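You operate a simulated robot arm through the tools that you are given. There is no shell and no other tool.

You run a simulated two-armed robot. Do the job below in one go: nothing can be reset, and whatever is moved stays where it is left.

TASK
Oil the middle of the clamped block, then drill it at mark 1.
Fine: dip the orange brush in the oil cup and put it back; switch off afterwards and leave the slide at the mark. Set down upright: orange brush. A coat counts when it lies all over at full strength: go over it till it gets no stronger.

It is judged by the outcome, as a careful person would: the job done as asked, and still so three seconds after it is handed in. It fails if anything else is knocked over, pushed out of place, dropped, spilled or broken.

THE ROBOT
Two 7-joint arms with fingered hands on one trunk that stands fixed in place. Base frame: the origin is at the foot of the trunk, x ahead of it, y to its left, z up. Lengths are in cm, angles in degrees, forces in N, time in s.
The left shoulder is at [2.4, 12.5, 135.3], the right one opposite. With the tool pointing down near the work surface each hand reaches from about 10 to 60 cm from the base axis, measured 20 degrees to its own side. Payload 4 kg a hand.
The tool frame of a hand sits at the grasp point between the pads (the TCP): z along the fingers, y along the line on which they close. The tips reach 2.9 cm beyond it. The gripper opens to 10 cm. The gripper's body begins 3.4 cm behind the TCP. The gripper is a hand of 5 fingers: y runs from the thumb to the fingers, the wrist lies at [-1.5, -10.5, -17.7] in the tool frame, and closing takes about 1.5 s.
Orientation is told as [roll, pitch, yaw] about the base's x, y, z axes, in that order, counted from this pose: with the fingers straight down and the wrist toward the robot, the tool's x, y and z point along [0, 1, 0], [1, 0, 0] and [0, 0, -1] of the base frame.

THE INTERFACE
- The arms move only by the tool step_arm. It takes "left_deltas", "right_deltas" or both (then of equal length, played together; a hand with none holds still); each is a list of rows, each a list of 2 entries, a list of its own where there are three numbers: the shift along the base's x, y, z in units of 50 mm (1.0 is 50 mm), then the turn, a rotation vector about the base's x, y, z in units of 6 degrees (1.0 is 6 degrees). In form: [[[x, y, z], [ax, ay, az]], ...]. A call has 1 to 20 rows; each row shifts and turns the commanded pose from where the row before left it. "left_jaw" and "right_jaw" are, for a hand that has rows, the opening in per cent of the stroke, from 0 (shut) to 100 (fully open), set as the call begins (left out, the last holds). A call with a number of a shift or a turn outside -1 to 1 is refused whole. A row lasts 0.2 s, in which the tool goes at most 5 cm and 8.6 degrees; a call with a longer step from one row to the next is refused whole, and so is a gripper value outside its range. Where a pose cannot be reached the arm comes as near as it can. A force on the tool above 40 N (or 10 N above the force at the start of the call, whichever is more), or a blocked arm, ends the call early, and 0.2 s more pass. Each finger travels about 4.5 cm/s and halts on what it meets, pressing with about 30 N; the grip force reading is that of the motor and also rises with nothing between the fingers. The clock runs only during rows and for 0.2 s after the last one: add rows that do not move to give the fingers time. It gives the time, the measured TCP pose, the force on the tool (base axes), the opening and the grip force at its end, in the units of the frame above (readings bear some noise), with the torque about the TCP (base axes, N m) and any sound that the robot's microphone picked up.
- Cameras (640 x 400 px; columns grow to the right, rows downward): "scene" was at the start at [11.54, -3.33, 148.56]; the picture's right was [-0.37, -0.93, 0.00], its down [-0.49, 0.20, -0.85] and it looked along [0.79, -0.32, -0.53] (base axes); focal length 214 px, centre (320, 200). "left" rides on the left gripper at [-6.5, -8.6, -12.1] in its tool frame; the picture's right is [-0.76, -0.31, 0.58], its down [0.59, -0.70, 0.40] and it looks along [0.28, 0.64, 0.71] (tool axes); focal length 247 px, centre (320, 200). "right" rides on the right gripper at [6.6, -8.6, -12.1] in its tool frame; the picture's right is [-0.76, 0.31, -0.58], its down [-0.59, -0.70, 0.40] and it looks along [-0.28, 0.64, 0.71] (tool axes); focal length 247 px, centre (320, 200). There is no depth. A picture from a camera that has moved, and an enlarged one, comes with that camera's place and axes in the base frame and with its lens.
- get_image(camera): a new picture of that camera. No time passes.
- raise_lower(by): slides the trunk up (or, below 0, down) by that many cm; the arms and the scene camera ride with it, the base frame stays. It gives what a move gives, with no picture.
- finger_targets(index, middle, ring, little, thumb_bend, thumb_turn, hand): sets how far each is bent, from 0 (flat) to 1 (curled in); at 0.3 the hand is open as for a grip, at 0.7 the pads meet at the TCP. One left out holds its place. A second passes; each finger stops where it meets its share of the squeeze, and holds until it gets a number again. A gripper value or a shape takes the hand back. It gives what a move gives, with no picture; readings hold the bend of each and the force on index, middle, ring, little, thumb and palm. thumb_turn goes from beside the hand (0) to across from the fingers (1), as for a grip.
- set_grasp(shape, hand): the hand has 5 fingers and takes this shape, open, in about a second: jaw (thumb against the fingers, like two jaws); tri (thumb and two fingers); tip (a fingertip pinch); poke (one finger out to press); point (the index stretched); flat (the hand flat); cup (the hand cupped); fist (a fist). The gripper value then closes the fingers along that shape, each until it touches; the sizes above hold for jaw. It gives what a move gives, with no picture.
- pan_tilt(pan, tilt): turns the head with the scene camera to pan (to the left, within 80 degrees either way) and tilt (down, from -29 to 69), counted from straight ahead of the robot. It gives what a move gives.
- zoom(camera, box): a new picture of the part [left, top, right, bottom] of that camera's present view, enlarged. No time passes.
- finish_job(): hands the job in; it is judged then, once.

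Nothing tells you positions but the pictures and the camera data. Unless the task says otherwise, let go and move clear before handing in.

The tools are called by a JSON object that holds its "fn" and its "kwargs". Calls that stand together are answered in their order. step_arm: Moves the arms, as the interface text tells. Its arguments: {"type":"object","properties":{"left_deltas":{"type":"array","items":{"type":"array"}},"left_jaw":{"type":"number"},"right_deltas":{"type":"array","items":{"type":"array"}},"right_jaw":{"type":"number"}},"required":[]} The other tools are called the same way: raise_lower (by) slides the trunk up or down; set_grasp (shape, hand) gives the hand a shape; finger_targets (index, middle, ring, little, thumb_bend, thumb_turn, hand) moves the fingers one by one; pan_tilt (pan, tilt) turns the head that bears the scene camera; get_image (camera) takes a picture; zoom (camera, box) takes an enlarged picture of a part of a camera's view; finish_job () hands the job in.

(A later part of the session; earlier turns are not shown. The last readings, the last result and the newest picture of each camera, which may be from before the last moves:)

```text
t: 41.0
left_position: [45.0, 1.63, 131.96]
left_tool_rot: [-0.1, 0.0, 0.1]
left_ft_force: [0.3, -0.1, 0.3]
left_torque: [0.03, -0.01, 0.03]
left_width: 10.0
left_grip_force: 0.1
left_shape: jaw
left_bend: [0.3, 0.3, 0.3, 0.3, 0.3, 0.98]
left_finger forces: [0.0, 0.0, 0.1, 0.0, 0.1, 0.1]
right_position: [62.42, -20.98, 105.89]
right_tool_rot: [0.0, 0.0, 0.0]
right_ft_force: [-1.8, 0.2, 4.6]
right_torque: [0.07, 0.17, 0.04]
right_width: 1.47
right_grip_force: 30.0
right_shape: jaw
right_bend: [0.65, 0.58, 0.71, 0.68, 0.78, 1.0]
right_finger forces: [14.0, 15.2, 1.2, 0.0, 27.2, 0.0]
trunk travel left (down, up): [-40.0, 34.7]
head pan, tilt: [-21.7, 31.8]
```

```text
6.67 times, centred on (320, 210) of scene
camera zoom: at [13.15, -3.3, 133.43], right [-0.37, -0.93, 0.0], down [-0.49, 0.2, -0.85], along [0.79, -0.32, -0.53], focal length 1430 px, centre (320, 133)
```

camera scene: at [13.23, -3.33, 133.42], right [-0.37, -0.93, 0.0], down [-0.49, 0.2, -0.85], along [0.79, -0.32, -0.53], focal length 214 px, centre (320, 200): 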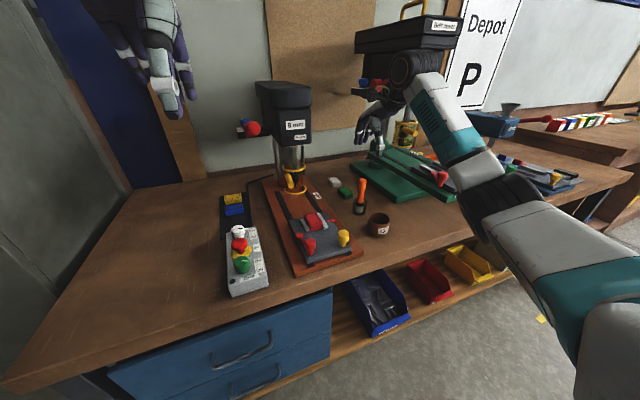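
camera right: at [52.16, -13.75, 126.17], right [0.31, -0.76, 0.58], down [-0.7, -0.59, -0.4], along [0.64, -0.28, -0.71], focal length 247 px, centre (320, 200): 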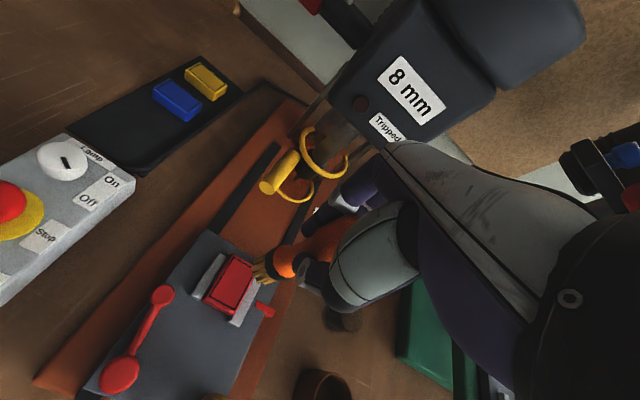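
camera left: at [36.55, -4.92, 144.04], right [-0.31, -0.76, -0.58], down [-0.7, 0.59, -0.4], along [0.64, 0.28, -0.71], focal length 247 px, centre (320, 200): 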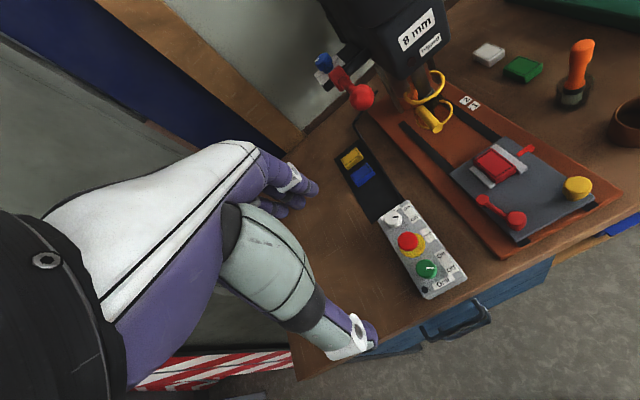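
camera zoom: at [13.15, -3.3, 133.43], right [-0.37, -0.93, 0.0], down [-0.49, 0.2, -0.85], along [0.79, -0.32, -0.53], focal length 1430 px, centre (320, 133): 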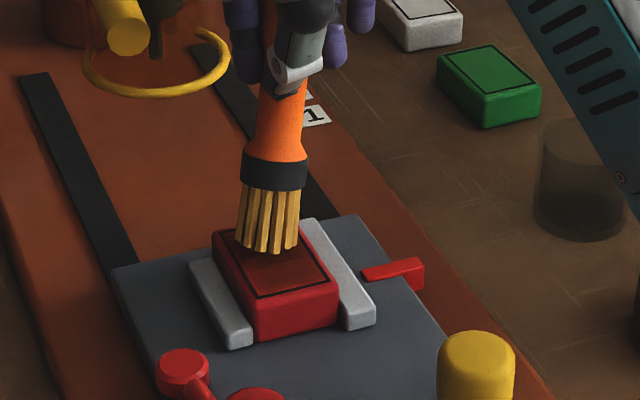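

The brush is tilting slightly in the grip under friction, so I lift off now and inspect the coat before continuing more gently.

{"fn": "step_arm", "kwargs": {"right_deltas": [[[0, 0, 0.1], [0, 0, 0]], [[0, -0.2, 0.25], [0, 0, 0]], [[-0.1, -0.4, 0.25], [0, 0, 0]], [[-0.1, -0.5, 0.2], [0, 0, 0]], [[-0.1, -0.5, 0], [0, 0, 0]], [[0, 0, 0], [0, 0, 0]], [[0, 0, 0], [0, 0, 0]]]}}

{"fn": "get_image", "kwargs": {"camera": "right"}}

{"fn": "zoom", "kwargs": {"camera": "left", "box": [460, 130, 560, 210]}}

{"fn": "zoom", "kwargs": {"camera": "scene", "box": [280, 190, 360, 250]}}

{"fn": "zoom", "kwargs": {"camera": "scene", "box": [290, 110, 410, 220]}}

```text
t: 42.5
left_position: [45.22, 1.61, 131.92]
left_tool_rot: [0.1, 0.0, 0.1]
left_ft_force: [-0.2, 0.5, 0.1]
left_torque: [0.0, -0.01, -0.01]
left_width: 9.96
left_grip_force: 0.1
left_shape: jaw
left_bend: [0.3, 0.3, 0.3, 0.3, 0.3, 0.98]
left_finger forces: [0.0, 0.0, 0.0, 0.1, 0.0, 0.0]
right_position: [60.78, -29.04, 109.93]
right_tool_rot: [0.0, 0.2, 0.0]
right_ft_force: [0.4, -0.5, -0.6]
right_torque: [-0.01, -0.01, 0.04]
right_width: 1.42
right_grip_force: 29.6
right_shape: jaw
right_bend: [0.65, 0.58, 0.71, 0.68, 0.78, 1.0]
right_finger forces: [13.5, 14.6, 0.4, 0.0, 22.2, 0.0]
trunk travel left (down, up): [-40.0, 34.7]
head pan, tilt: [-21.7, 31.8]
```

```text
taken
camera right: at [52.46, -22.43, 121.85], right [0.31, -0.76, 0.58], down [-0.7, -0.59, -0.4], along [0.64, -0.28, -0.71], focal length 247 px, centre (320, 200)
```

right: 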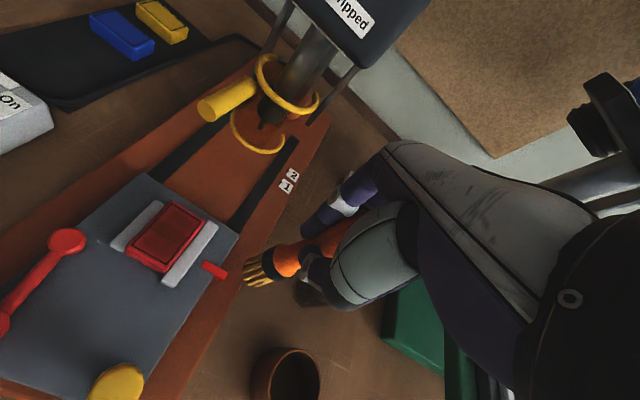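

```text
5.00 times, centred on (510, 170) of left
camera zoom: at [36.55, -4.93, 144.04], right [-0.31, -0.76, -0.58], down [-0.7, 0.59, -0.4], along [0.64, 0.28, -0.71], focal length 1235 px, centre (-630, 350)
```

zoom: 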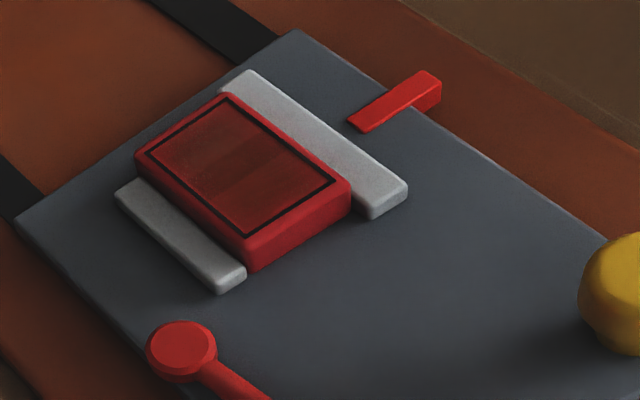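

```text
6.67 times, centred on (320, 220) of scene
camera zoom: at [13.22, -3.35, 133.42], right [-0.37, -0.93, 0.0], down [-0.49, 0.2, -0.85], along [0.79, -0.31, -0.53], focal length 1430 px, centre (320, 67)
```

zoom: 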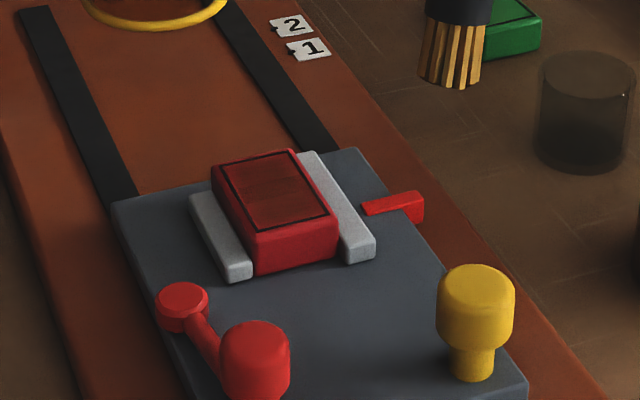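

```text
3.64 times, centred on (350, 165) of scene
camera zoom: at [13.22, -3.35, 133.42], right [-0.37, -0.93, 0.0], down [-0.49, 0.2, -0.85], along [0.79, -0.31, -0.53], focal length 780 px, centre (211, 327)
```

zoom: 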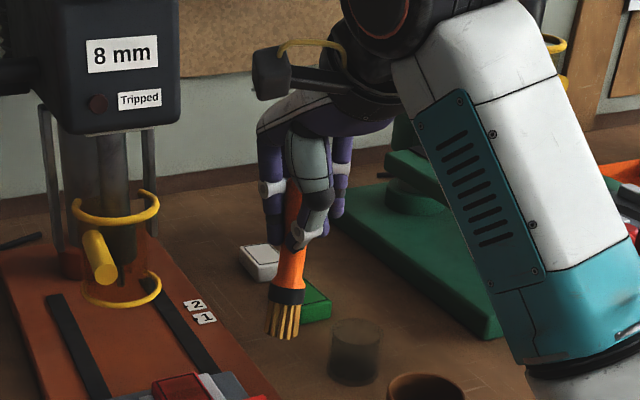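

The coat shows inside the border; strength looks uneven (the middle is stronger than the ends). I zoom further on the block.

{"fn": "zoom", "kwargs": {"camera": "left", "box": [478, 142, 534, 186]}}

{"fn": "zoom", "kwargs": {"camera": "right", "box": [115, 190, 225, 285]}}

{"fn": "zoom", "kwargs": {"camera": "right", "box": [220, 210, 360, 320]}}

{"fn": "zoom", "kwargs": {"camera": "left", "box": [490, 30, 600, 150]}}

```text
9.09 times, centred on (506, 164) of left
camera zoom: at [36.55, -4.93, 144.04], right [-0.31, -0.76, -0.58], down [-0.7, 0.59, -0.4], along [0.64, 0.28, -0.71], focal length 2245 px, centre (-1371, 527)
```

zoom: 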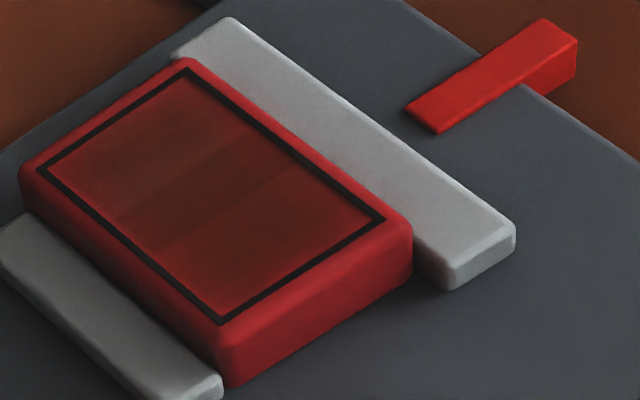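

```text
4.21 times, centred on (170, 238) of right
camera zoom: at [52.46, -22.43, 121.85], right [0.31, -0.76, 0.58], down [-0.7, -0.59, -0.4], along [0.64, -0.28, -0.71], focal length 1040 px, centre (952, 42)
```

zoom: 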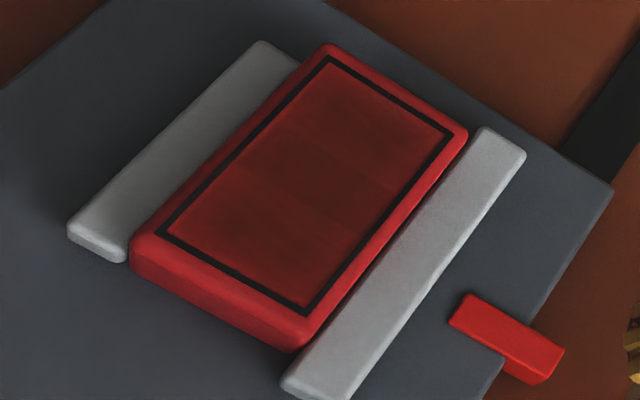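

```text
3.64 times, centred on (290, 265) of right
camera zoom: at [52.46, -22.43, 121.85], right [0.31, -0.76, 0.58], down [-0.7, -0.59, -0.4], along [0.64, -0.28, -0.71], focal length 898 px, centre (429, -36)
```

zoom: 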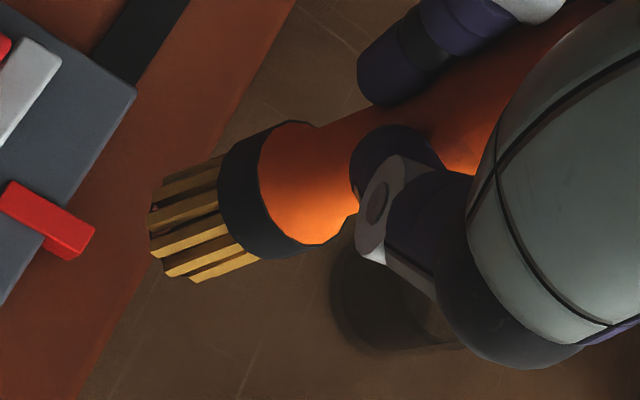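

```text
3.33 times, centred on (545, 90) of left
camera zoom: at [36.55, -4.93, 144.04], right [-0.31, -0.76, -0.58], down [-0.7, 0.59, -0.4], along [0.64, 0.28, -0.71], focal length 823 px, centre (-430, 567)
```

zoom: 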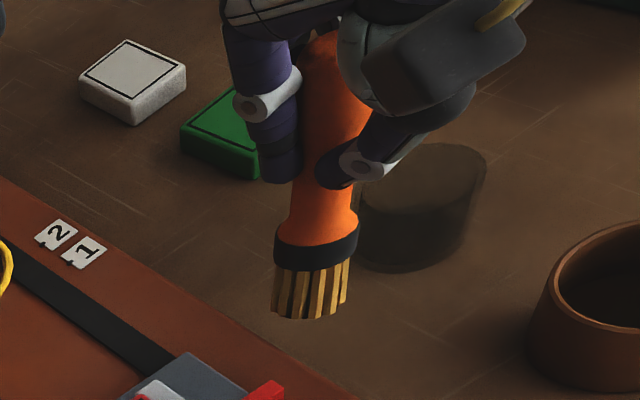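

The ends are lighter than the centre, so more passes are needed. I straighten the brush by tilting the hand a little (about 7° / 4°), return over the far end and come down gently.

{"fn": "step_arm", "kwargs": {"right_deltas": [[[0, 0, 0], [-0.35, -0.55, 0]], [[0, 0, 0], [-0.35, -0.55, 0]], [[0.05, 0.3, 0], [0, 0, 0]], [[0.1, 0.4, 0], [0, 0, 0]], [[0.1, 0.4, 0], [0, 0, 0]], [[0.06, 0.4, 0], [0, 0, 0]], [[0.02, 0.14, 0], [0, 0, 0]], [[0, 0, -0.2], [0, 0, 0]], [[0, 0, -0.2], [0, 0, 0]], [[0, 0, -0.1], [0, 0, 0]], [[0, 0, -0.1], [0, 0, 0]], [[0, 0, 0], [0, 0, 0]]]}}

{"fn": "get_image", "kwargs": {"camera": "right"}}

{"fn": "zoom", "kwargs": {"camera": "left", "box": [450, 110, 570, 210]}}

{"fn": "zoom", "kwargs": {"camera": "scene", "box": [270, 150, 370, 250]}}

```text
t: 45.1
left_position: [45.15, 1.8, 131.98]
left_tool_rot: [0.1, 0.0, 0.0]
left_ft_force: [0.0, 0.1, 0.7]
left_torque: [0.02, -0.01, -0.01]
left_width: 9.98
left_grip_force: 0.0
left_shape: jaw
left_bend: [0.3, 0.3, 0.3, 0.3, 0.3, 0.98]
left_finger forces: [0.1, 0.0, 0.0, 0.0, 0.0, 0.0]
right_position: [62.63, -20.99, 106.93]
right_tool_rot: [-4.2, -6.5, 0.3]
right_ft_force: [-0.5, 0.0, -0.6]
right_torque: [0.03, 0.0, 0.03]
right_width: 1.39
right_grip_force: 29.7
right_shape: jaw
right_bend: [0.65, 0.58, 0.71, 0.68, 0.78, 1.0]
right_finger forces: [13.5, 14.6, 0.3, 0.0, 22.1, 0.1]
trunk travel left (down, up): [-40.0, 34.7]
head pan, tilt: [-21.7, 31.8]
```

```text
taken
camera right: at [52.94, -13.43, 117.3], right [0.24, -0.71, 0.66], down [-0.66, -0.62, -0.43], along [0.72, -0.33, -0.61], focal length 247 px, centre (320, 200)
```

right: 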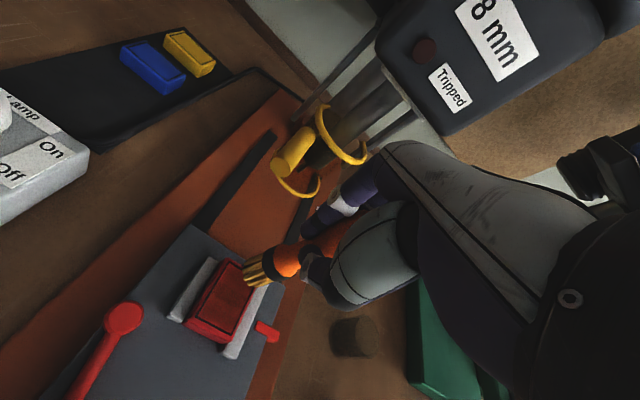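

```text
4.00 times, centred on (510, 160) of left
camera zoom: at [36.55, -4.9, 144.04], right [-0.31, -0.76, -0.58], down [-0.7, 0.59, -0.4], along [0.64, 0.28, -0.71], focal length 988 px, centre (-440, 360)
```

zoom: 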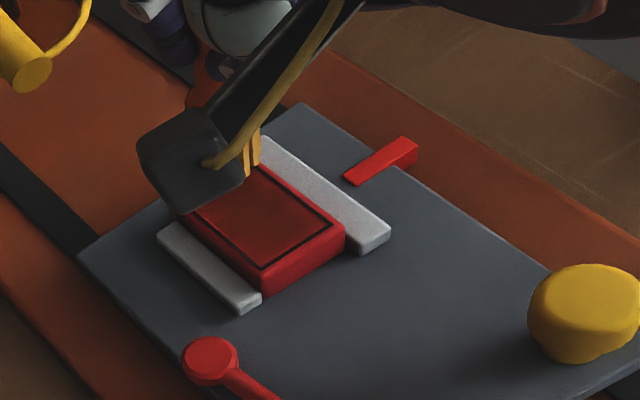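

```text
4.00 times, centred on (320, 200) of scene
camera zoom: at [13.23, -3.32, 133.42], right [-0.37, -0.93, 0.0], down [-0.49, 0.2, -0.85], along [0.79, -0.31, -0.53], focal length 858 px, centre (320, 200)
```

zoom: 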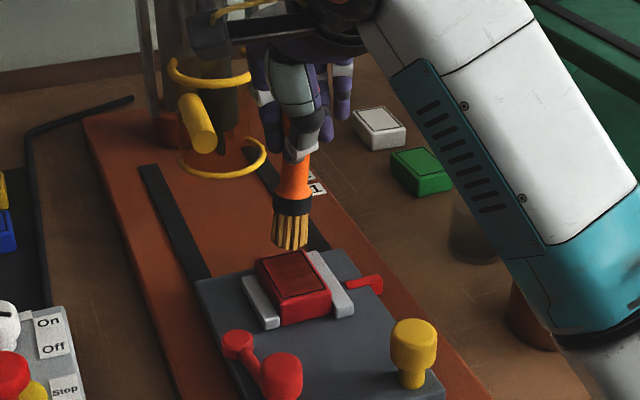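

The tip is near the block's far end. I lower until light contact.

{"fn": "step_arm", "kwargs": {"right_deltas": [[[0, 0, -0.06], [0, 0, 0]], [[0, 0, -0.04], [0, 0, 0]], [[0, 0, -0.03], [0, 0, 0]], [[0, 0, 0], [0, 0, 0]]]}}

{"fn": "step_arm", "kwargs": {"right_deltas": [[[0, 0, -0.02], [0, 0, 0]], [[0, 0, -0.02], [0, 0, 0]], [[0, 0, 0], [0, 0, 0]]]}}

{"fn": "zoom", "kwargs": {"camera": "right", "box": [170, 210, 330, 330]}}

```text
t: 46.1
left_position: [45.15, 1.73, 131.88]
left_tool_rot: [0.0, 0.0, 0.1]
left_ft_force: [-0.3, 0.3, -0.8]
left_torque: [0.02, 0.02, 0.03]
left_width: 9.98
left_grip_force: 0.0
left_shape: jaw
left_bend: [0.3, 0.3, 0.3, 0.3, 0.3, 0.98]
left_finger forces: [0.0, 0.1, 0.1, 0.0, 0.0, 0.1]
right_position: [62.57, -20.95, 106.27]
right_tool_rot: [-4.2, -6.4, 0.4]
right_ft_force: [-0.3, 0.6, 0.8]
right_torque: [-0.02, -0.04, -0.01]
right_width: 1.38
right_grip_force: 30.1
right_shape: jaw
right_bend: [0.65, 0.58, 0.71, 0.68, 0.78, 1.0]
right_finger forces: [13.4, 14.6, 0.3, 0.0, 22.1, 0.1]
trunk travel left (down, up): [-40.0, 34.7]
head pan, tilt: [-21.7, 31.8]
```

```text
t: 47.0
left_position: [45.21, 1.71, 132.03]
left_tool_rot: [0.1, -0.1, 0.0]
left_ft_force: [-0.7, 0.5, 0.2]
left_torque: [0.0, 0.02, 0.0]
left_width: 9.98
left_grip_force: 0.0
left_shape: jaw
left_bend: [0.3, 0.3, 0.3, 0.3, 0.3, 0.98]
left_finger forces: [0.0, 0.0, 0.0, 0.1, 0.0, 0.1]
right_position: [62.66, -20.9, 106.0]
right_tool_rot: [-4.2, -6.5, 0.2]
right_ft_force: [0.3, 0.0, -0.4]
right_torque: [-0.03, 0.0, -0.01]
right_width: 1.41
right_grip_force: 30.0
right_shape: jaw
right_bend: [0.65, 0.58, 0.71, 0.68, 0.78, 1.0]
right_finger forces: [13.5, 14.7, 0.4, 0.0, 22.2, 0.0]
trunk travel left (down, up): [-40.0, 34.7]
head pan, tilt: [-21.7, 31.8]
```

```text
3.33 times, centred on (250, 270) of right
camera zoom: at [52.89, -13.37, 116.43], right [0.24, -0.71, 0.66], down [-0.66, -0.62, -0.43], along [0.72, -0.33, -0.61], focal length 823 px, centre (553, -33)
```

zoom: 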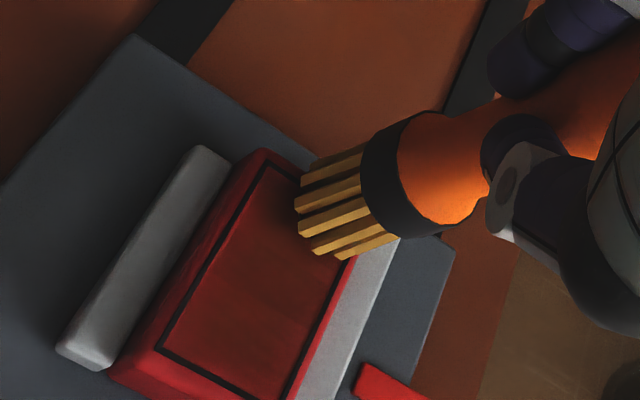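

Not touching yet; I continue in 1 mm steps.

{"fn": "step_arm", "kwargs": {"right_deltas": [[[0, 0, -0.02], [0, 0, 0]], [[0, 0, -0.02], [0, 0, 0]], [[0, 0, 0], [0, 0, 0]]]}}

{"fn": "step_arm", "kwargs": {"right_deltas": [[[0, 0, -0.02], [0, 0, 0]], [[0, 0, 0], [0, 0, 0]]]}}

```text
t: 47.8
left_position: [45.13, 1.66, 131.93]
left_tool_rot: [0.1, 0.1, 0.2]
left_ft_force: [1.4, -0.1, 0.0]
left_torque: [-0.01, -0.01, -0.01]
left_width: 9.99
left_grip_force: 0.1
left_shape: jaw
left_bend: [0.3, 0.3, 0.3, 0.3, 0.3, 0.98]
left_finger forces: [0.0, 0.1, 0.0, 0.0, 0.1, 0.0]
right_position: [62.54, -20.79, 105.82]
right_tool_rot: [-4.2, -6.6, 0.3]
right_ft_force: [0.3, 0.7, 1.8]
right_torque: [0.01, -0.01, 0.02]
right_width: 1.41
right_grip_force: 29.9
right_shape: jaw
right_bend: [0.65, 0.57, 0.71, 0.68, 0.78, 1.0]
right_finger forces: [13.4, 14.6, 0.3, 0.0, 22.3, 0.0]
trunk travel left (down, up): [-40.0, 34.7]
head pan, tilt: [-21.7, 31.8]
```

```text
t: 48.4
left_position: [45.12, 1.77, 132.05]
left_tool_rot: [-0.2, 0.0, 0.1]
left_ft_force: [-0.7, -0.3, 0.1]
left_torque: [-0.03, 0.0, -0.03]
left_width: 9.96
left_grip_force: 0.1
left_shape: jaw
left_bend: [0.3, 0.3, 0.3, 0.3, 0.3, 0.98]
left_finger forces: [0.0, 0.1, 0.0, 0.1, 0.0, 0.1]
right_position: [62.63, -20.83, 105.93]
right_tool_rot: [-4.2, -6.8, 0.2]
right_ft_force: [-0.1, -0.7, 6.9]
right_torque: [0.02, -0.06, -0.01]
right_width: 1.41
right_grip_force: 29.9
right_shape: jaw
right_bend: [0.65, 0.57, 0.71, 0.68, 0.78, 1.0]
right_finger forces: [14.0, 14.5, 0.3, 0.0, 23.1, 0.0]
trunk travel left (down, up): [-40.0, 34.7]
head pan, tilt: [-21.7, 31.8]
```

Light contact again. I do another gentle raster, starting with a stroke toward the robot.

{"fn": "step_arm", "kwargs": {"right_deltas": [[[0, -0.07, 0.008], [0, 0, 0]], [[-0.1, 0, 0], [0, 0, 0]], [[-0.1, 0, 0], [0, 0, 0]], [[-0.1, 0, 0], [0, 0, 0]], [[-0.1, 0, 0], [0, 0, 0]], [[-0.1, 0, 0], [0, 0, 0]], [[-0.1, 0, 0], [0, 0, 0]], [[-0.1, 0, 0], [0, 0, 0]], [[-0.1, 0, 0], [0, 0, 0]], [[0, 0.14, 0], [0, 0, 0]], [[0.1, 0, 0], [0, 0, 0]], [[0.1, 0, 0], [0, 0, 0]], [[0.1, 0, 0], [0, 0, 0]], [[0.1, 0, 0], [0, 0, 0]], [[0.1, 0, 0], [0, 0, 0]], [[0.1, 0, 0], [0, 0, 0]], [[0.1, 0, 0], [0, 0, 0]], [[0.1, 0, 0], [0, 0, 0]], [[0, 0.14, 0], [0, 0, 0]]]}}

{"fn": "zoom", "kwargs": {"camera": "right", "box": [170, 210, 330, 330]}}

{"fn": "zoom", "kwargs": {"camera": "scene", "box": [280, 180, 360, 240]}}

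```text
t: 52.4
left_position: [45.07, 1.69, 131.95]
left_tool_rot: [0.0, 0.0, 0.2]
left_ft_force: [0.3, -0.7, 0.4]
left_torque: [0.02, -0.02, -0.01]
left_width: 9.96
left_grip_force: 0.0
left_shape: jaw
left_bend: [0.3, 0.3, 0.3, 0.3, 0.3, 0.98]
left_finger forces: [0.0, 0.0, 0.0, 0.0, 0.0, 0.0]
right_position: [62.59, -19.7, 105.96]
right_tool_rot: [-4.2, -6.5, 0.3]
right_ft_force: [0.0, 0.1, -0.6]
right_torque: [0.0, 0.0, -0.01]
right_width: 1.38
right_grip_force: 29.7
right_shape: jaw
right_bend: [0.66, 0.57, 0.71, 0.68, 0.78, 1.0]
right_finger forces: [13.6, 14.6, 1.1, 0.0, 22.4, 0.0]
trunk travel left (down, up): [-40.0, 34.7]
head pan, tilt: [-21.7, 31.8]
```

```text
3.33 times, centred on (250, 270) of right
camera zoom: at [52.86, -12.29, 116.29], right [0.24, -0.71, 0.66], down [-0.66, -0.62, -0.43], along [0.72, -0.33, -0.61], focal length 823 px, centre (553, -33)
```

zoom: 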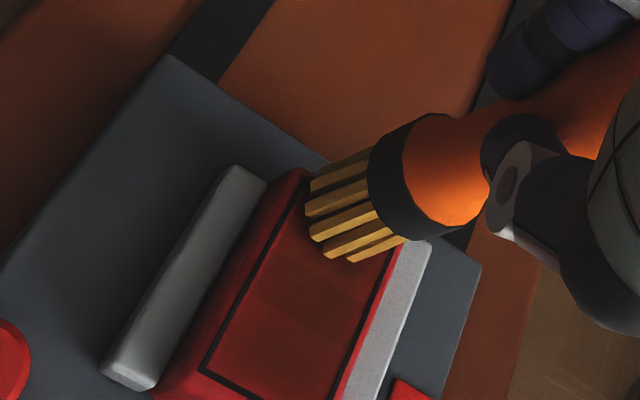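

```text
6.67 times, centred on (320, 210) of scene
camera zoom: at [13.23, -3.29, 133.42], right [-0.37, -0.93, 0.0], down [-0.49, 0.2, -0.85], along [0.79, -0.32, -0.53], focal length 1430 px, centre (320, 133)
```

zoom: 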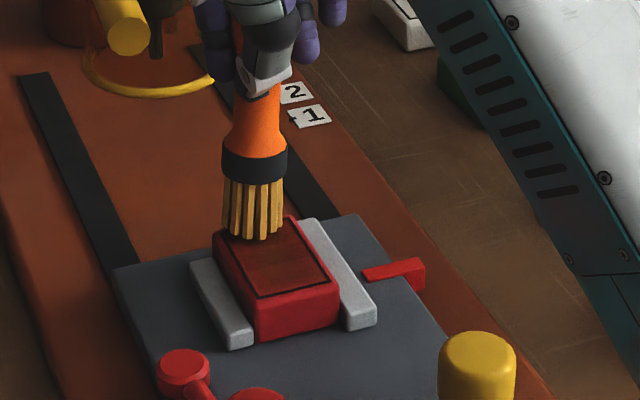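

Contact became very light, so I add a touch of pressure and continue with the remaining lines.

{"fn": "step_arm", "kwargs": {"right_deltas": [[[0, 0, -0.016], [0, 0, 0]], [[-0.1, 0, 0], [0, 0, 0]], [[-0.1, 0, 0], [0, 0, 0]], [[-0.1, 0, 0], [0, 0, 0]], [[-0.1, 0, 0], [0, 0, 0]], [[-0.1, 0, 0], [0, 0, 0]], [[-0.1, 0, 0], [0, 0, 0]], [[-0.1, 0, 0], [0, 0, 0]], [[-0.1, 0, 0], [0, 0, 0]], [[-0.04, 0, 0], [0, 0, 0]]]}}

{"fn": "zoom", "kwargs": {"camera": "right", "box": [170, 210, 330, 330]}}

{"fn": "zoom", "kwargs": {"camera": "scene", "box": [280, 180, 360, 240]}}

```text
t: 54.5
left_position: [45.07, 1.64, 132.05]
left_tool_rot: [-0.1, -0.1, 0.1]
left_ft_force: [0.1, 0.1, 0.3]
left_torque: [0.01, 0.01, 0.0]
left_width: 9.97
left_grip_force: 0.1
left_shape: jaw
left_bend: [0.3, 0.3, 0.3, 0.3, 0.3, 0.98]
left_finger forces: [0.0, 0.0, 0.1, 0.0, 0.0, 0.0]
right_position: [58.49, -19.8, 105.72]
right_tool_rot: [-4.2, -6.5, 0.3]
right_ft_force: [1.7, 0.4, 6.4]
right_torque: [-0.12, -0.21, -0.02]
right_width: 1.47
right_grip_force: 30.3
right_shape: jaw
right_bend: [0.66, 0.56, 0.71, 0.68, 0.77, 1.0]
right_finger forces: [13.4, 15.0, 0.3, 0.1, 21.3, 0.0]
trunk travel left (down, up): [-40.0, 34.7]
head pan, tilt: [-21.7, 31.8]
```

```text
3.33 times, centred on (250, 270) of right
camera zoom: at [48.72, -12.34, 116.11], right [0.24, -0.71, 0.66], down [-0.66, -0.62, -0.43], along [0.72, -0.33, -0.61], focal length 823 px, centre (553, -33)
```

zoom: 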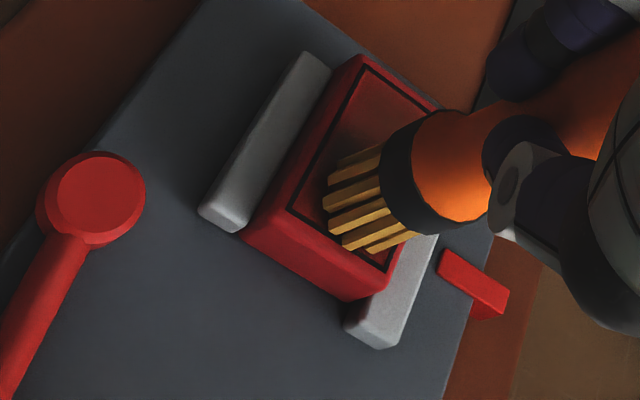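

```text
6.67 times, centred on (320, 210) of scene
camera zoom: at [13.2, -3.3, 133.43], right [-0.37, -0.93, 0.0], down [-0.49, 0.2, -0.85], along [0.79, -0.32, -0.53], focal length 1430 px, centre (320, 133)
```

zoom: 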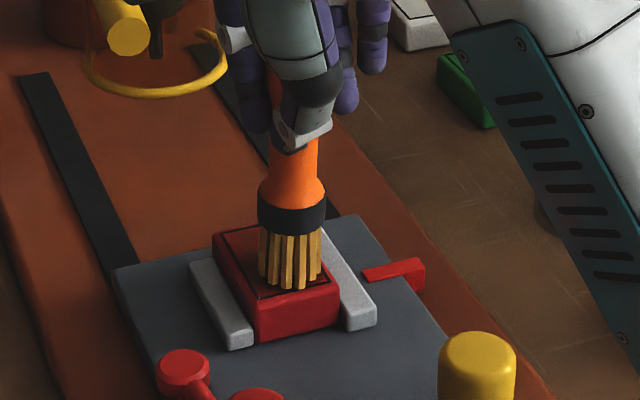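

I shift left and keep stroking to cover the left edge and both ends.

{"fn": "step_arm", "kwargs": {"right_deltas": [[[0, 0.08, 0.004], [0, 0, 0]], [[0.1, 0.02, 0], [0, 0, 0]], [[0.1, 0, 0], [0, 0, 0]], [[0.1, 0, 0], [0, 0, 0]], [[0.1, 0, 0], [0, 0, 0]], [[0.1, 0, 0], [0, 0, 0]], [[0.1, 0, 0], [0, 0, 0]], [[0.1, 0, 0], [0, 0, 0]], [[0.1, 0, 0], [0, 0, 0]], [[0.04, 0, 0], [0, 0, 0]], [[-0.1, 0, 0], [0, 0, 0]], [[-0.1, 0, 0], [0, 0, 0]], [[-0.1, 0, 0], [0, 0, 0]], [[-0.1, 0, 0], [0, 0, 0]], [[-0.1, 0, 0], [0, 0, 0]], [[-0.1, 0, 0], [0, 0, 0]], [[-0.1, 0, 0], [0, 0, 0]], [[-0.1, 0, 0], [0, 0, 0]], [[-0.04, 0, 0], [0, 0, 0]], [[0, 0, 0], [0, 0, 0]]]}}

{"fn": "step_arm", "kwargs": {"right_deltas": [[[0, 0, 0.1], [0, 0, 0]], [[-0.2, -0.1, 0.2], [0, 0, 0]], [[-0.4, -0.2, 0.2], [0, 0, 0]], [[-0.5, -0.2, 0.2], [0, 0, 0]], [[0, 0, 0], [0, 0, 0]], [[0, 0, 0], [0, 0, 0]]]}}

{"fn": "get_image", "kwargs": {"camera": "right"}}

{"fn": "zoom", "kwargs": {"camera": "left", "box": [478, 142, 534, 186]}}

{"fn": "zoom", "kwargs": {"camera": "scene", "box": [270, 150, 370, 250]}}

```text
t: 58.8
left_position: [45.12, 1.65, 132.11]
left_tool_rot: [-0.1, 0.0, 0.1]
left_ft_force: [0.0, 1.0, -0.3]
left_torque: [0.01, -0.01, -0.01]
left_width: 9.97
left_grip_force: 0.0
left_shape: jaw
left_bend: [0.3, 0.3, 0.3, 0.3, 0.3, 0.98]
left_finger forces: [0.1, 0.0, 0.0, 0.0, 0.0, 0.0]
right_position: [58.4, -19.26, 105.84]
right_tool_rot: [-4.3, -6.6, 0.2]
right_ft_force: [-0.1, 0.4, 0.8]
right_torque: [-0.01, -0.03, -0.01]
right_width: 1.35
right_grip_force: 29.7
right_shape: jaw
right_bend: [0.67, 0.56, 0.71, 0.68, 0.78, 1.0]
right_finger forces: [13.6, 15.6, 1.8, 0.1, 21.1, 0.1]
trunk travel left (down, up): [-40.0, 34.7]
head pan, tilt: [-21.7, 31.8]
```

```text
t: 60.1
left_position: [45.0, 1.52, 132.0]
left_tool_rot: [0.0, -0.1, 0.1]
left_ft_force: [0.0, 0.3, -0.6]
left_torque: [-0.03, -0.01, -0.01]
left_width: 9.94
left_grip_force: 0.0
left_shape: jaw
left_bend: [0.3, 0.3, 0.3, 0.3, 0.3, 0.98]
left_finger forces: [0.0, 0.0, 0.1, 0.0, 0.0, 0.0]
right_position: [52.79, -21.84, 109.26]
right_tool_rot: [-4.2, -6.4, 0.3]
right_ft_force: [1.1, -1.0, 0.5]
right_torque: [0.0, 0.02, 0.01]
right_width: 1.32
right_grip_force: 30.1
right_shape: jaw
right_bend: [0.67, 0.56, 0.71, 0.68, 0.78, 1.0]
right_finger forces: [13.4, 15.5, 2.2, 0.0, 20.5, 0.0]
trunk travel left (down, up): [-40.0, 34.7]
head pan, tilt: [-21.7, 31.8]
```

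```text
taken
camera right: at [43.09, -14.33, 119.58], right [0.24, -0.71, 0.66], down [-0.66, -0.62, -0.43], along [0.72, -0.33, -0.61], focal length 247 px, centre (320, 200)
```

right: 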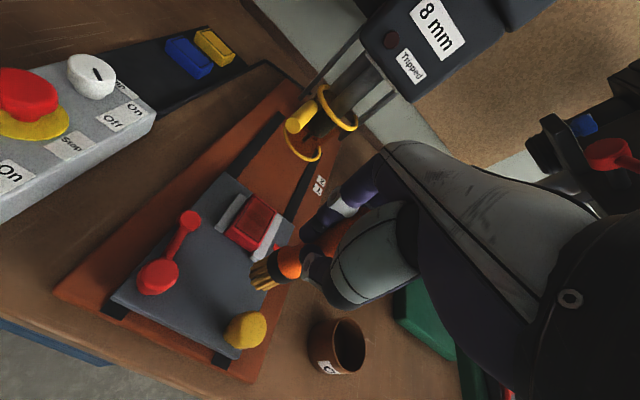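

```text
9.09 times, centred on (506, 164) of left
camera zoom: at [36.52, -4.95, 144.05], right [-0.31, -0.76, -0.58], down [-0.7, 0.59, -0.4], along [0.64, 0.28, -0.71], focal length 2245 px, centre (-1371, 527)
```

zoom: 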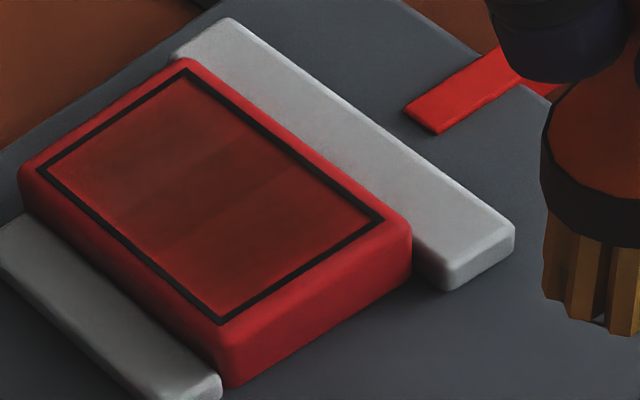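

```text
4.00 times, centred on (320, 200) of scene
camera zoom: at [13.2, -3.36, 133.42], right [-0.37, -0.93, 0.0], down [-0.49, 0.2, -0.85], along [0.79, -0.31, -0.53], focal length 858 px, centre (320, 200)
```

zoom: 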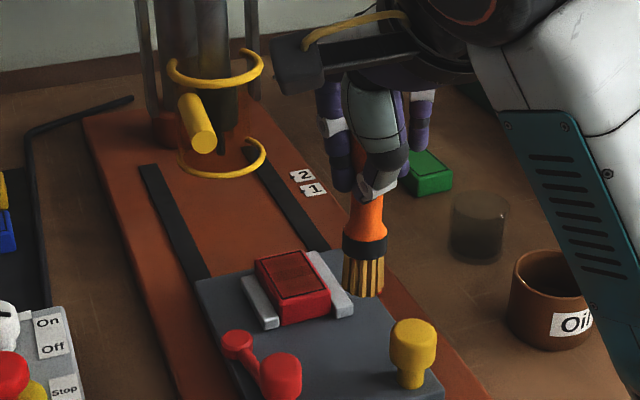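

The coat looks the same as before this session, so it is either full or the brush ran dry. To be sure I straighten the brush, re-dip it, and go over the block once more. First up and over to the cup.

{"fn": "step_arm", "kwargs": {"right_deltas": [[[0, 0, 0.3], [0.23, 0.23, 0]], [[0, 0, 0.4], [0.23, 0.23, 0]], [[0, -0.2, 0.3], [0, 0, 0]], [[0.04, -0.5, 0], [0, 0, 0]], [[0.04, -0.6, 0], [0, 0, 0]], [[0.04, -0.6, 0], [0, 0, 0]], [[0.04, -0.6, 0], [0, 0, 0]], [[0.04, -0.5, 0], [0, 0, 0]], [[0, -0.29, 0], [0, 0, 0]], [[0, 0, -0.3], [0, 0, 0]], [[0, 0, -0.4], [0, 0, 0]], [[0, 0, -0.3], [0, 0, 0]], [[0, 0, 0], [0, 0, 0]]]}}

{"fn": "get_image", "kwargs": {"camera": "right"}}

{"fn": "zoom", "kwargs": {"camera": "left", "box": [500, 20, 640, 170]}}

{"fn": "zoom", "kwargs": {"camera": "scene", "box": [310, 130, 430, 250]}}

```text
t: 63.0
left_position: [45.1, 1.6, 132.0]
left_tool_rot: [0.1, 0.0, 0.2]
left_ft_force: [0.6, 0.1, 0.7]
left_torque: [-0.05, -0.03, 0.01]
left_width: 9.97
left_grip_force: 0.1
left_shape: jaw
left_bend: [0.3, 0.3, 0.3, 0.3, 0.3, 0.98]
left_finger forces: [0.0, 0.0, 0.0, 0.1, 0.1, 0.0]
right_position: [53.88, -38.22, 109.14]
right_tool_rot: [-1.4, -3.8, 0.1]
right_ft_force: [-0.5, -0.5, -0.7]
right_torque: [-0.02, 0.01, -0.01]
right_width: 1.01
right_grip_force: 30.0
right_shape: jaw
right_bend: [0.72, 0.56, 0.71, 0.68, 0.78, 1.0]
right_finger forces: [13.8, 15.4, 2.6, 0.0, 19.1, 0.0]
trunk travel left (down, up): [-40.0, 34.7]
head pan, tilt: [-21.7, 31.8]
```

```text
taken
camera right: at [44.67, -31.31, 120.34], right [0.27, -0.74, 0.61], down [-0.68, -0.6, -0.43], along [0.69, -0.3, -0.66], focal length 247 px, centre (320, 200)
```

right: 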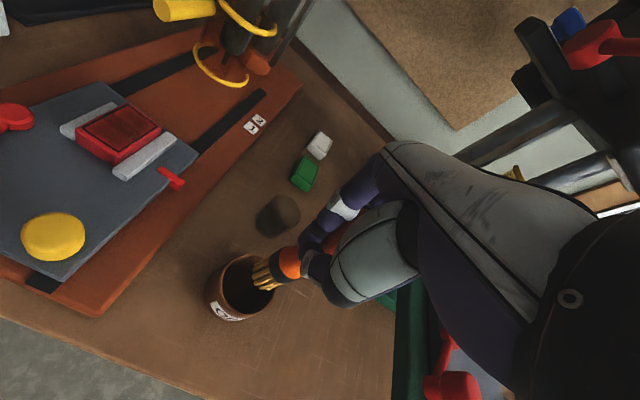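

```text
2.67 times, centred on (570, 95) of left
camera zoom: at [36.55, -4.91, 144.04], right [-0.31, -0.76, -0.58], down [-0.7, 0.59, -0.4], along [0.64, 0.28, -0.71], focal length 659 px, centre (-347, 480)
```

zoom: 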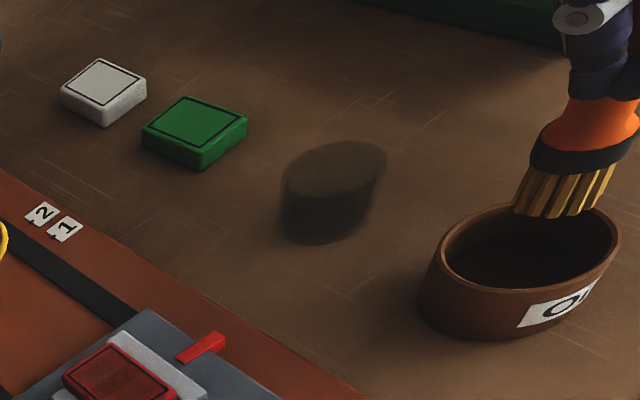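

```text
3.33 times, centred on (370, 190) of scene
camera zoom: at [13.23, -3.33, 133.42], right [-0.37, -0.93, 0.0], down [-0.49, 0.2, -0.85], along [0.79, -0.31, -0.53], focal length 715 px, centre (153, 233)
```

zoom: 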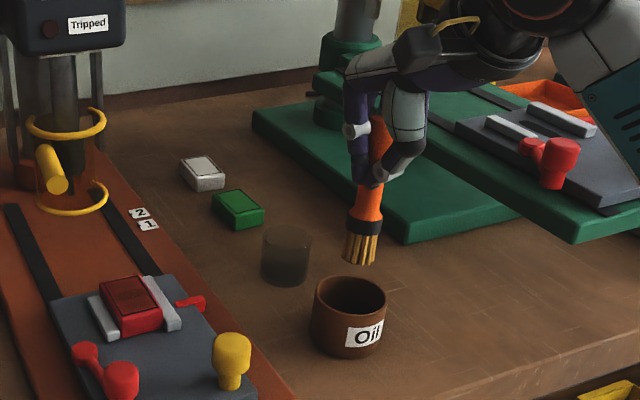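

The index finger has shifted on the handle (opening fell to 1.0 cm), so I check the grip closely before going on.

{"fn": "zoom", "kwargs": {"camera": "right", "box": [220, 190, 380, 320]}}

{"fn": "zoom", "kwargs": {"camera": "scene", "box": [350, 130, 410, 190]}}

{"fn": "zoom", "kwargs": {"camera": "left", "box": [570, 0, 640, 110]}}

```text
3.08 times, centred on (300, 255) of right
camera zoom: at [44.67, -31.31, 120.34], right [0.27, -0.74, 0.61], down [-0.68, -0.6, -0.43], along [0.69, -0.3, -0.66], focal length 760 px, centre (382, 31)
```

zoom: 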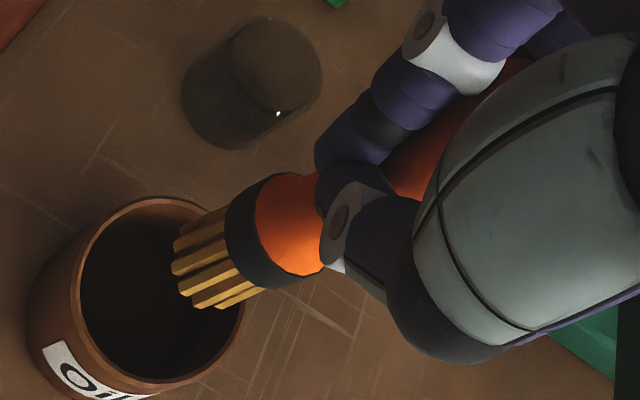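

```text
6.67 times, centred on (380, 160) of scene
camera zoom: at [13.23, -3.33, 133.42], right [-0.37, -0.93, 0.0], down [-0.49, 0.2, -0.85], along [0.79, -0.31, -0.53], focal length 1430 px, centre (-80, 467)
```

zoom: 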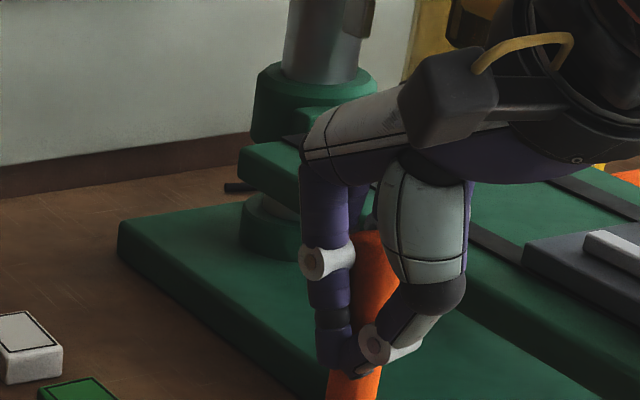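

```text
3.64 times, centred on (605, 55) of left
camera zoom: at [36.55, -4.91, 144.04], right [-0.31, -0.76, -0.58], down [-0.7, 0.59, -0.4], along [0.64, 0.28, -0.71], focal length 898 px, centre (-716, 727)
```

zoom: 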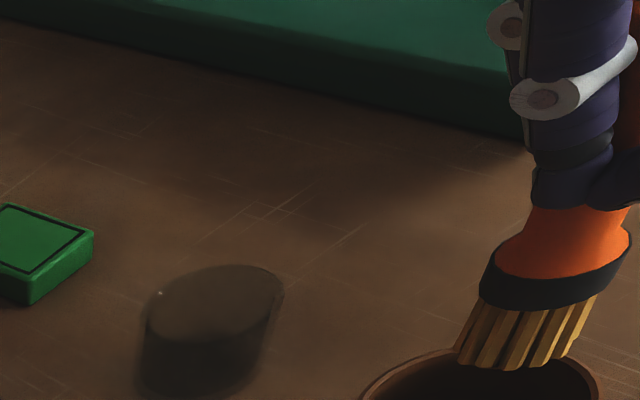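

The index has slid past the handle, so I'll return the brush to its holder and re-grip before any more painting. First a close look at the coat from here.

{"fn": "zoom", "kwargs": {"camera": "right", "box": [70, 95, 170, 170]}}

{"fn": "zoom", "kwargs": {"camera": "left", "box": [470, 140, 530, 185]}}

{"fn": "zoom", "kwargs": {"camera": "scene", "box": [295, 205, 345, 240]}}

```text
5.33 times, centred on (120, 132) of right
camera zoom: at [44.67, -31.31, 120.34], right [0.27, -0.74, 0.61], down [-0.68, -0.6, -0.43], along [0.69, -0.3, -0.66], focal length 1317 px, centre (1387, 560)
```

zoom: 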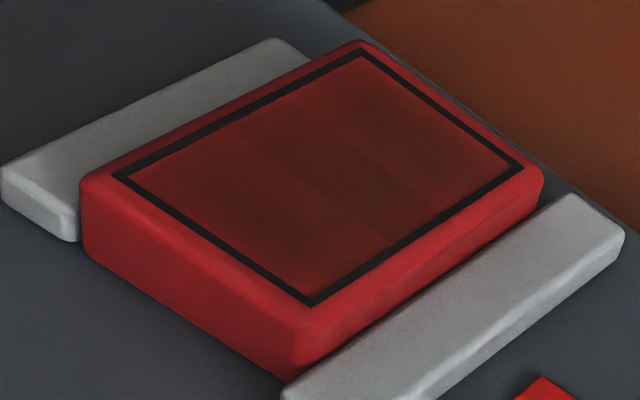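

```text
8.89 times, centred on (500, 162) of left
camera zoom: at [36.55, -4.91, 144.04], right [-0.31, -0.76, -0.58], down [-0.7, 0.59, -0.4], along [0.64, 0.28, -0.71], focal length 2195 px, centre (-1280, 533)
```

zoom: 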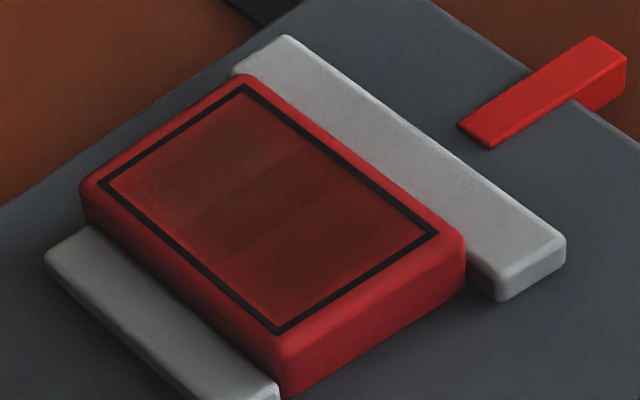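

```text
11.43 times, centred on (320, 222) of scene
camera zoom: at [13.23, -3.33, 133.42], right [-0.37, -0.93, 0.0], down [-0.49, 0.2, -0.85], along [0.79, -0.31, -0.53], focal length 2451 px, centre (320, -57)
```

zoom: 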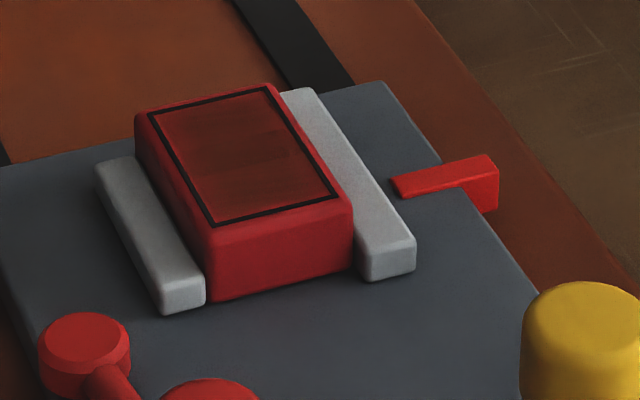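

The coat still shows subtle differences, so one more careful pass is warranted. I carry the brush back over its holder first to re-grip it properly.

{"fn": "step_arm", "kwargs": {"right_deltas": [[[0.1, 0, 0.1], [0, 0, 0]], [[0.3, 0, 0], [0, 0, 0]], [[0.35, 0, 0], [0, 0, 0]], [[0.35, -0.02, 0], [0, 0, 0]], [[0.35, -0.02, 0], [0, 0, 0]], [[0.35, -0.02, 0], [0, 0, 0]], [[0.3, 0, 0], [0, 0, 0]], [[0.2, 0, 0], [0, 0, 0]], [[0, 0, 0], [0, 0, 0]], [[0, 0, 0], [0, 0, 0]]]}}

{"fn": "get_image", "kwargs": {"camera": "right"}}

{"fn": "zoom", "kwargs": {"camera": "left", "box": [510, 20, 630, 120]}}

{"fn": "zoom", "kwargs": {"camera": "scene", "box": [320, 140, 410, 230]}}

{"fn": "zoom", "kwargs": {"camera": "right", "box": [200, 210, 340, 320]}}

```text
t: 65.2
left_position: [45.11, 1.64, 131.88]
left_tool_rot: [0.0, -0.1, 0.0]
left_ft_force: [0.0, -1.0, 0.7]
left_torque: [-0.01, 0.01, 0.02]
left_width: 9.99
left_grip_force: 0.1
left_shape: jaw
left_bend: [0.3, 0.3, 0.3, 0.3, 0.3, 0.98]
left_finger forces: [0.1, 0.0, 0.0, 0.1, 0.0, 0.0]
right_position: [65.55, -38.44, 109.73]
right_tool_rot: [-1.4, -3.8, 0.0]
right_ft_force: [-0.3, 0.5, -1.6]
right_torque: [0.0, 0.0, -0.02]
right_width: 1.02
right_grip_force: 29.8
right_shape: jaw
right_bend: [0.72, 0.56, 0.71, 0.68, 0.78, 1.0]
right_finger forces: [13.8, 15.2, 2.7, 0.0, 19.3, 0.0]
trunk travel left (down, up): [-40.0, 34.7]
head pan, tilt: [-21.7, 31.8]
```

```text
taken
camera right: at [56.25, -31.45, 120.89], right [0.27, -0.74, 0.61], down [-0.68, -0.6, -0.43], along [0.69, -0.3, -0.66], focal length 247 px, centre (320, 200)
```

right: 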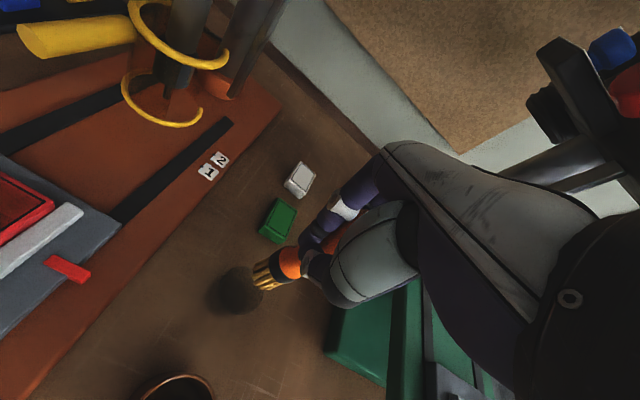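

```text
4.00 times, centred on (570, 70) of left
camera zoom: at [36.56, -4.91, 144.04], right [-0.31, -0.76, -0.58], down [-0.7, 0.59, -0.4], along [0.64, 0.28, -0.71], focal length 988 px, centre (-680, 720)
```

zoom: 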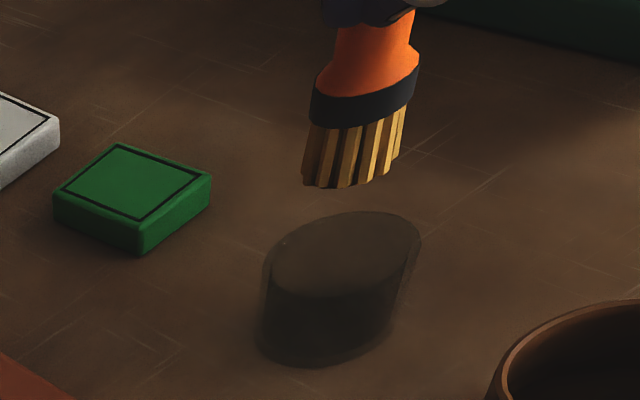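

```text
4.44 times, centred on (365, 185) of scene
camera zoom: at [13.24, -3.32, 133.42], right [-0.37, -0.93, 0.0], down [-0.49, 0.2, -0.85], along [0.79, -0.31, -0.53], focal length 953 px, centre (120, 267)
```

zoom: 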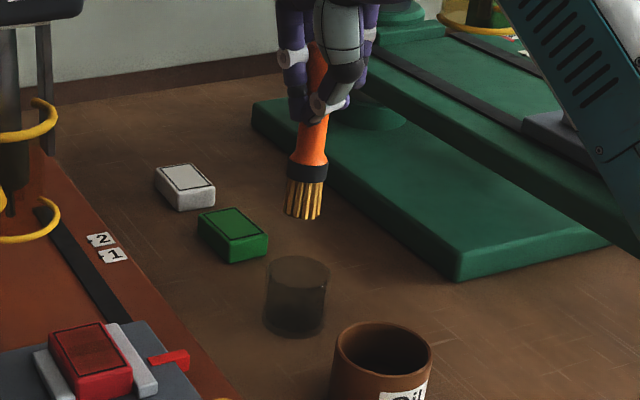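

```text
3.64 times, centred on (270, 265) of right
camera zoom: at [56.25, -31.45, 120.89], right [0.27, -0.74, 0.61], down [-0.68, -0.6, -0.43], along [0.69, -0.3, -0.66], focal length 898 px, centre (502, -36)
```

zoom: 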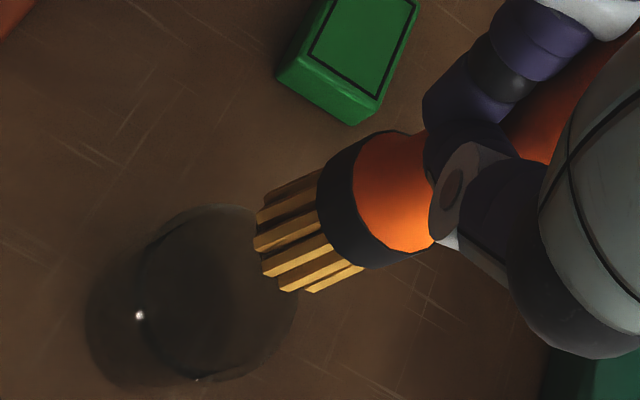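

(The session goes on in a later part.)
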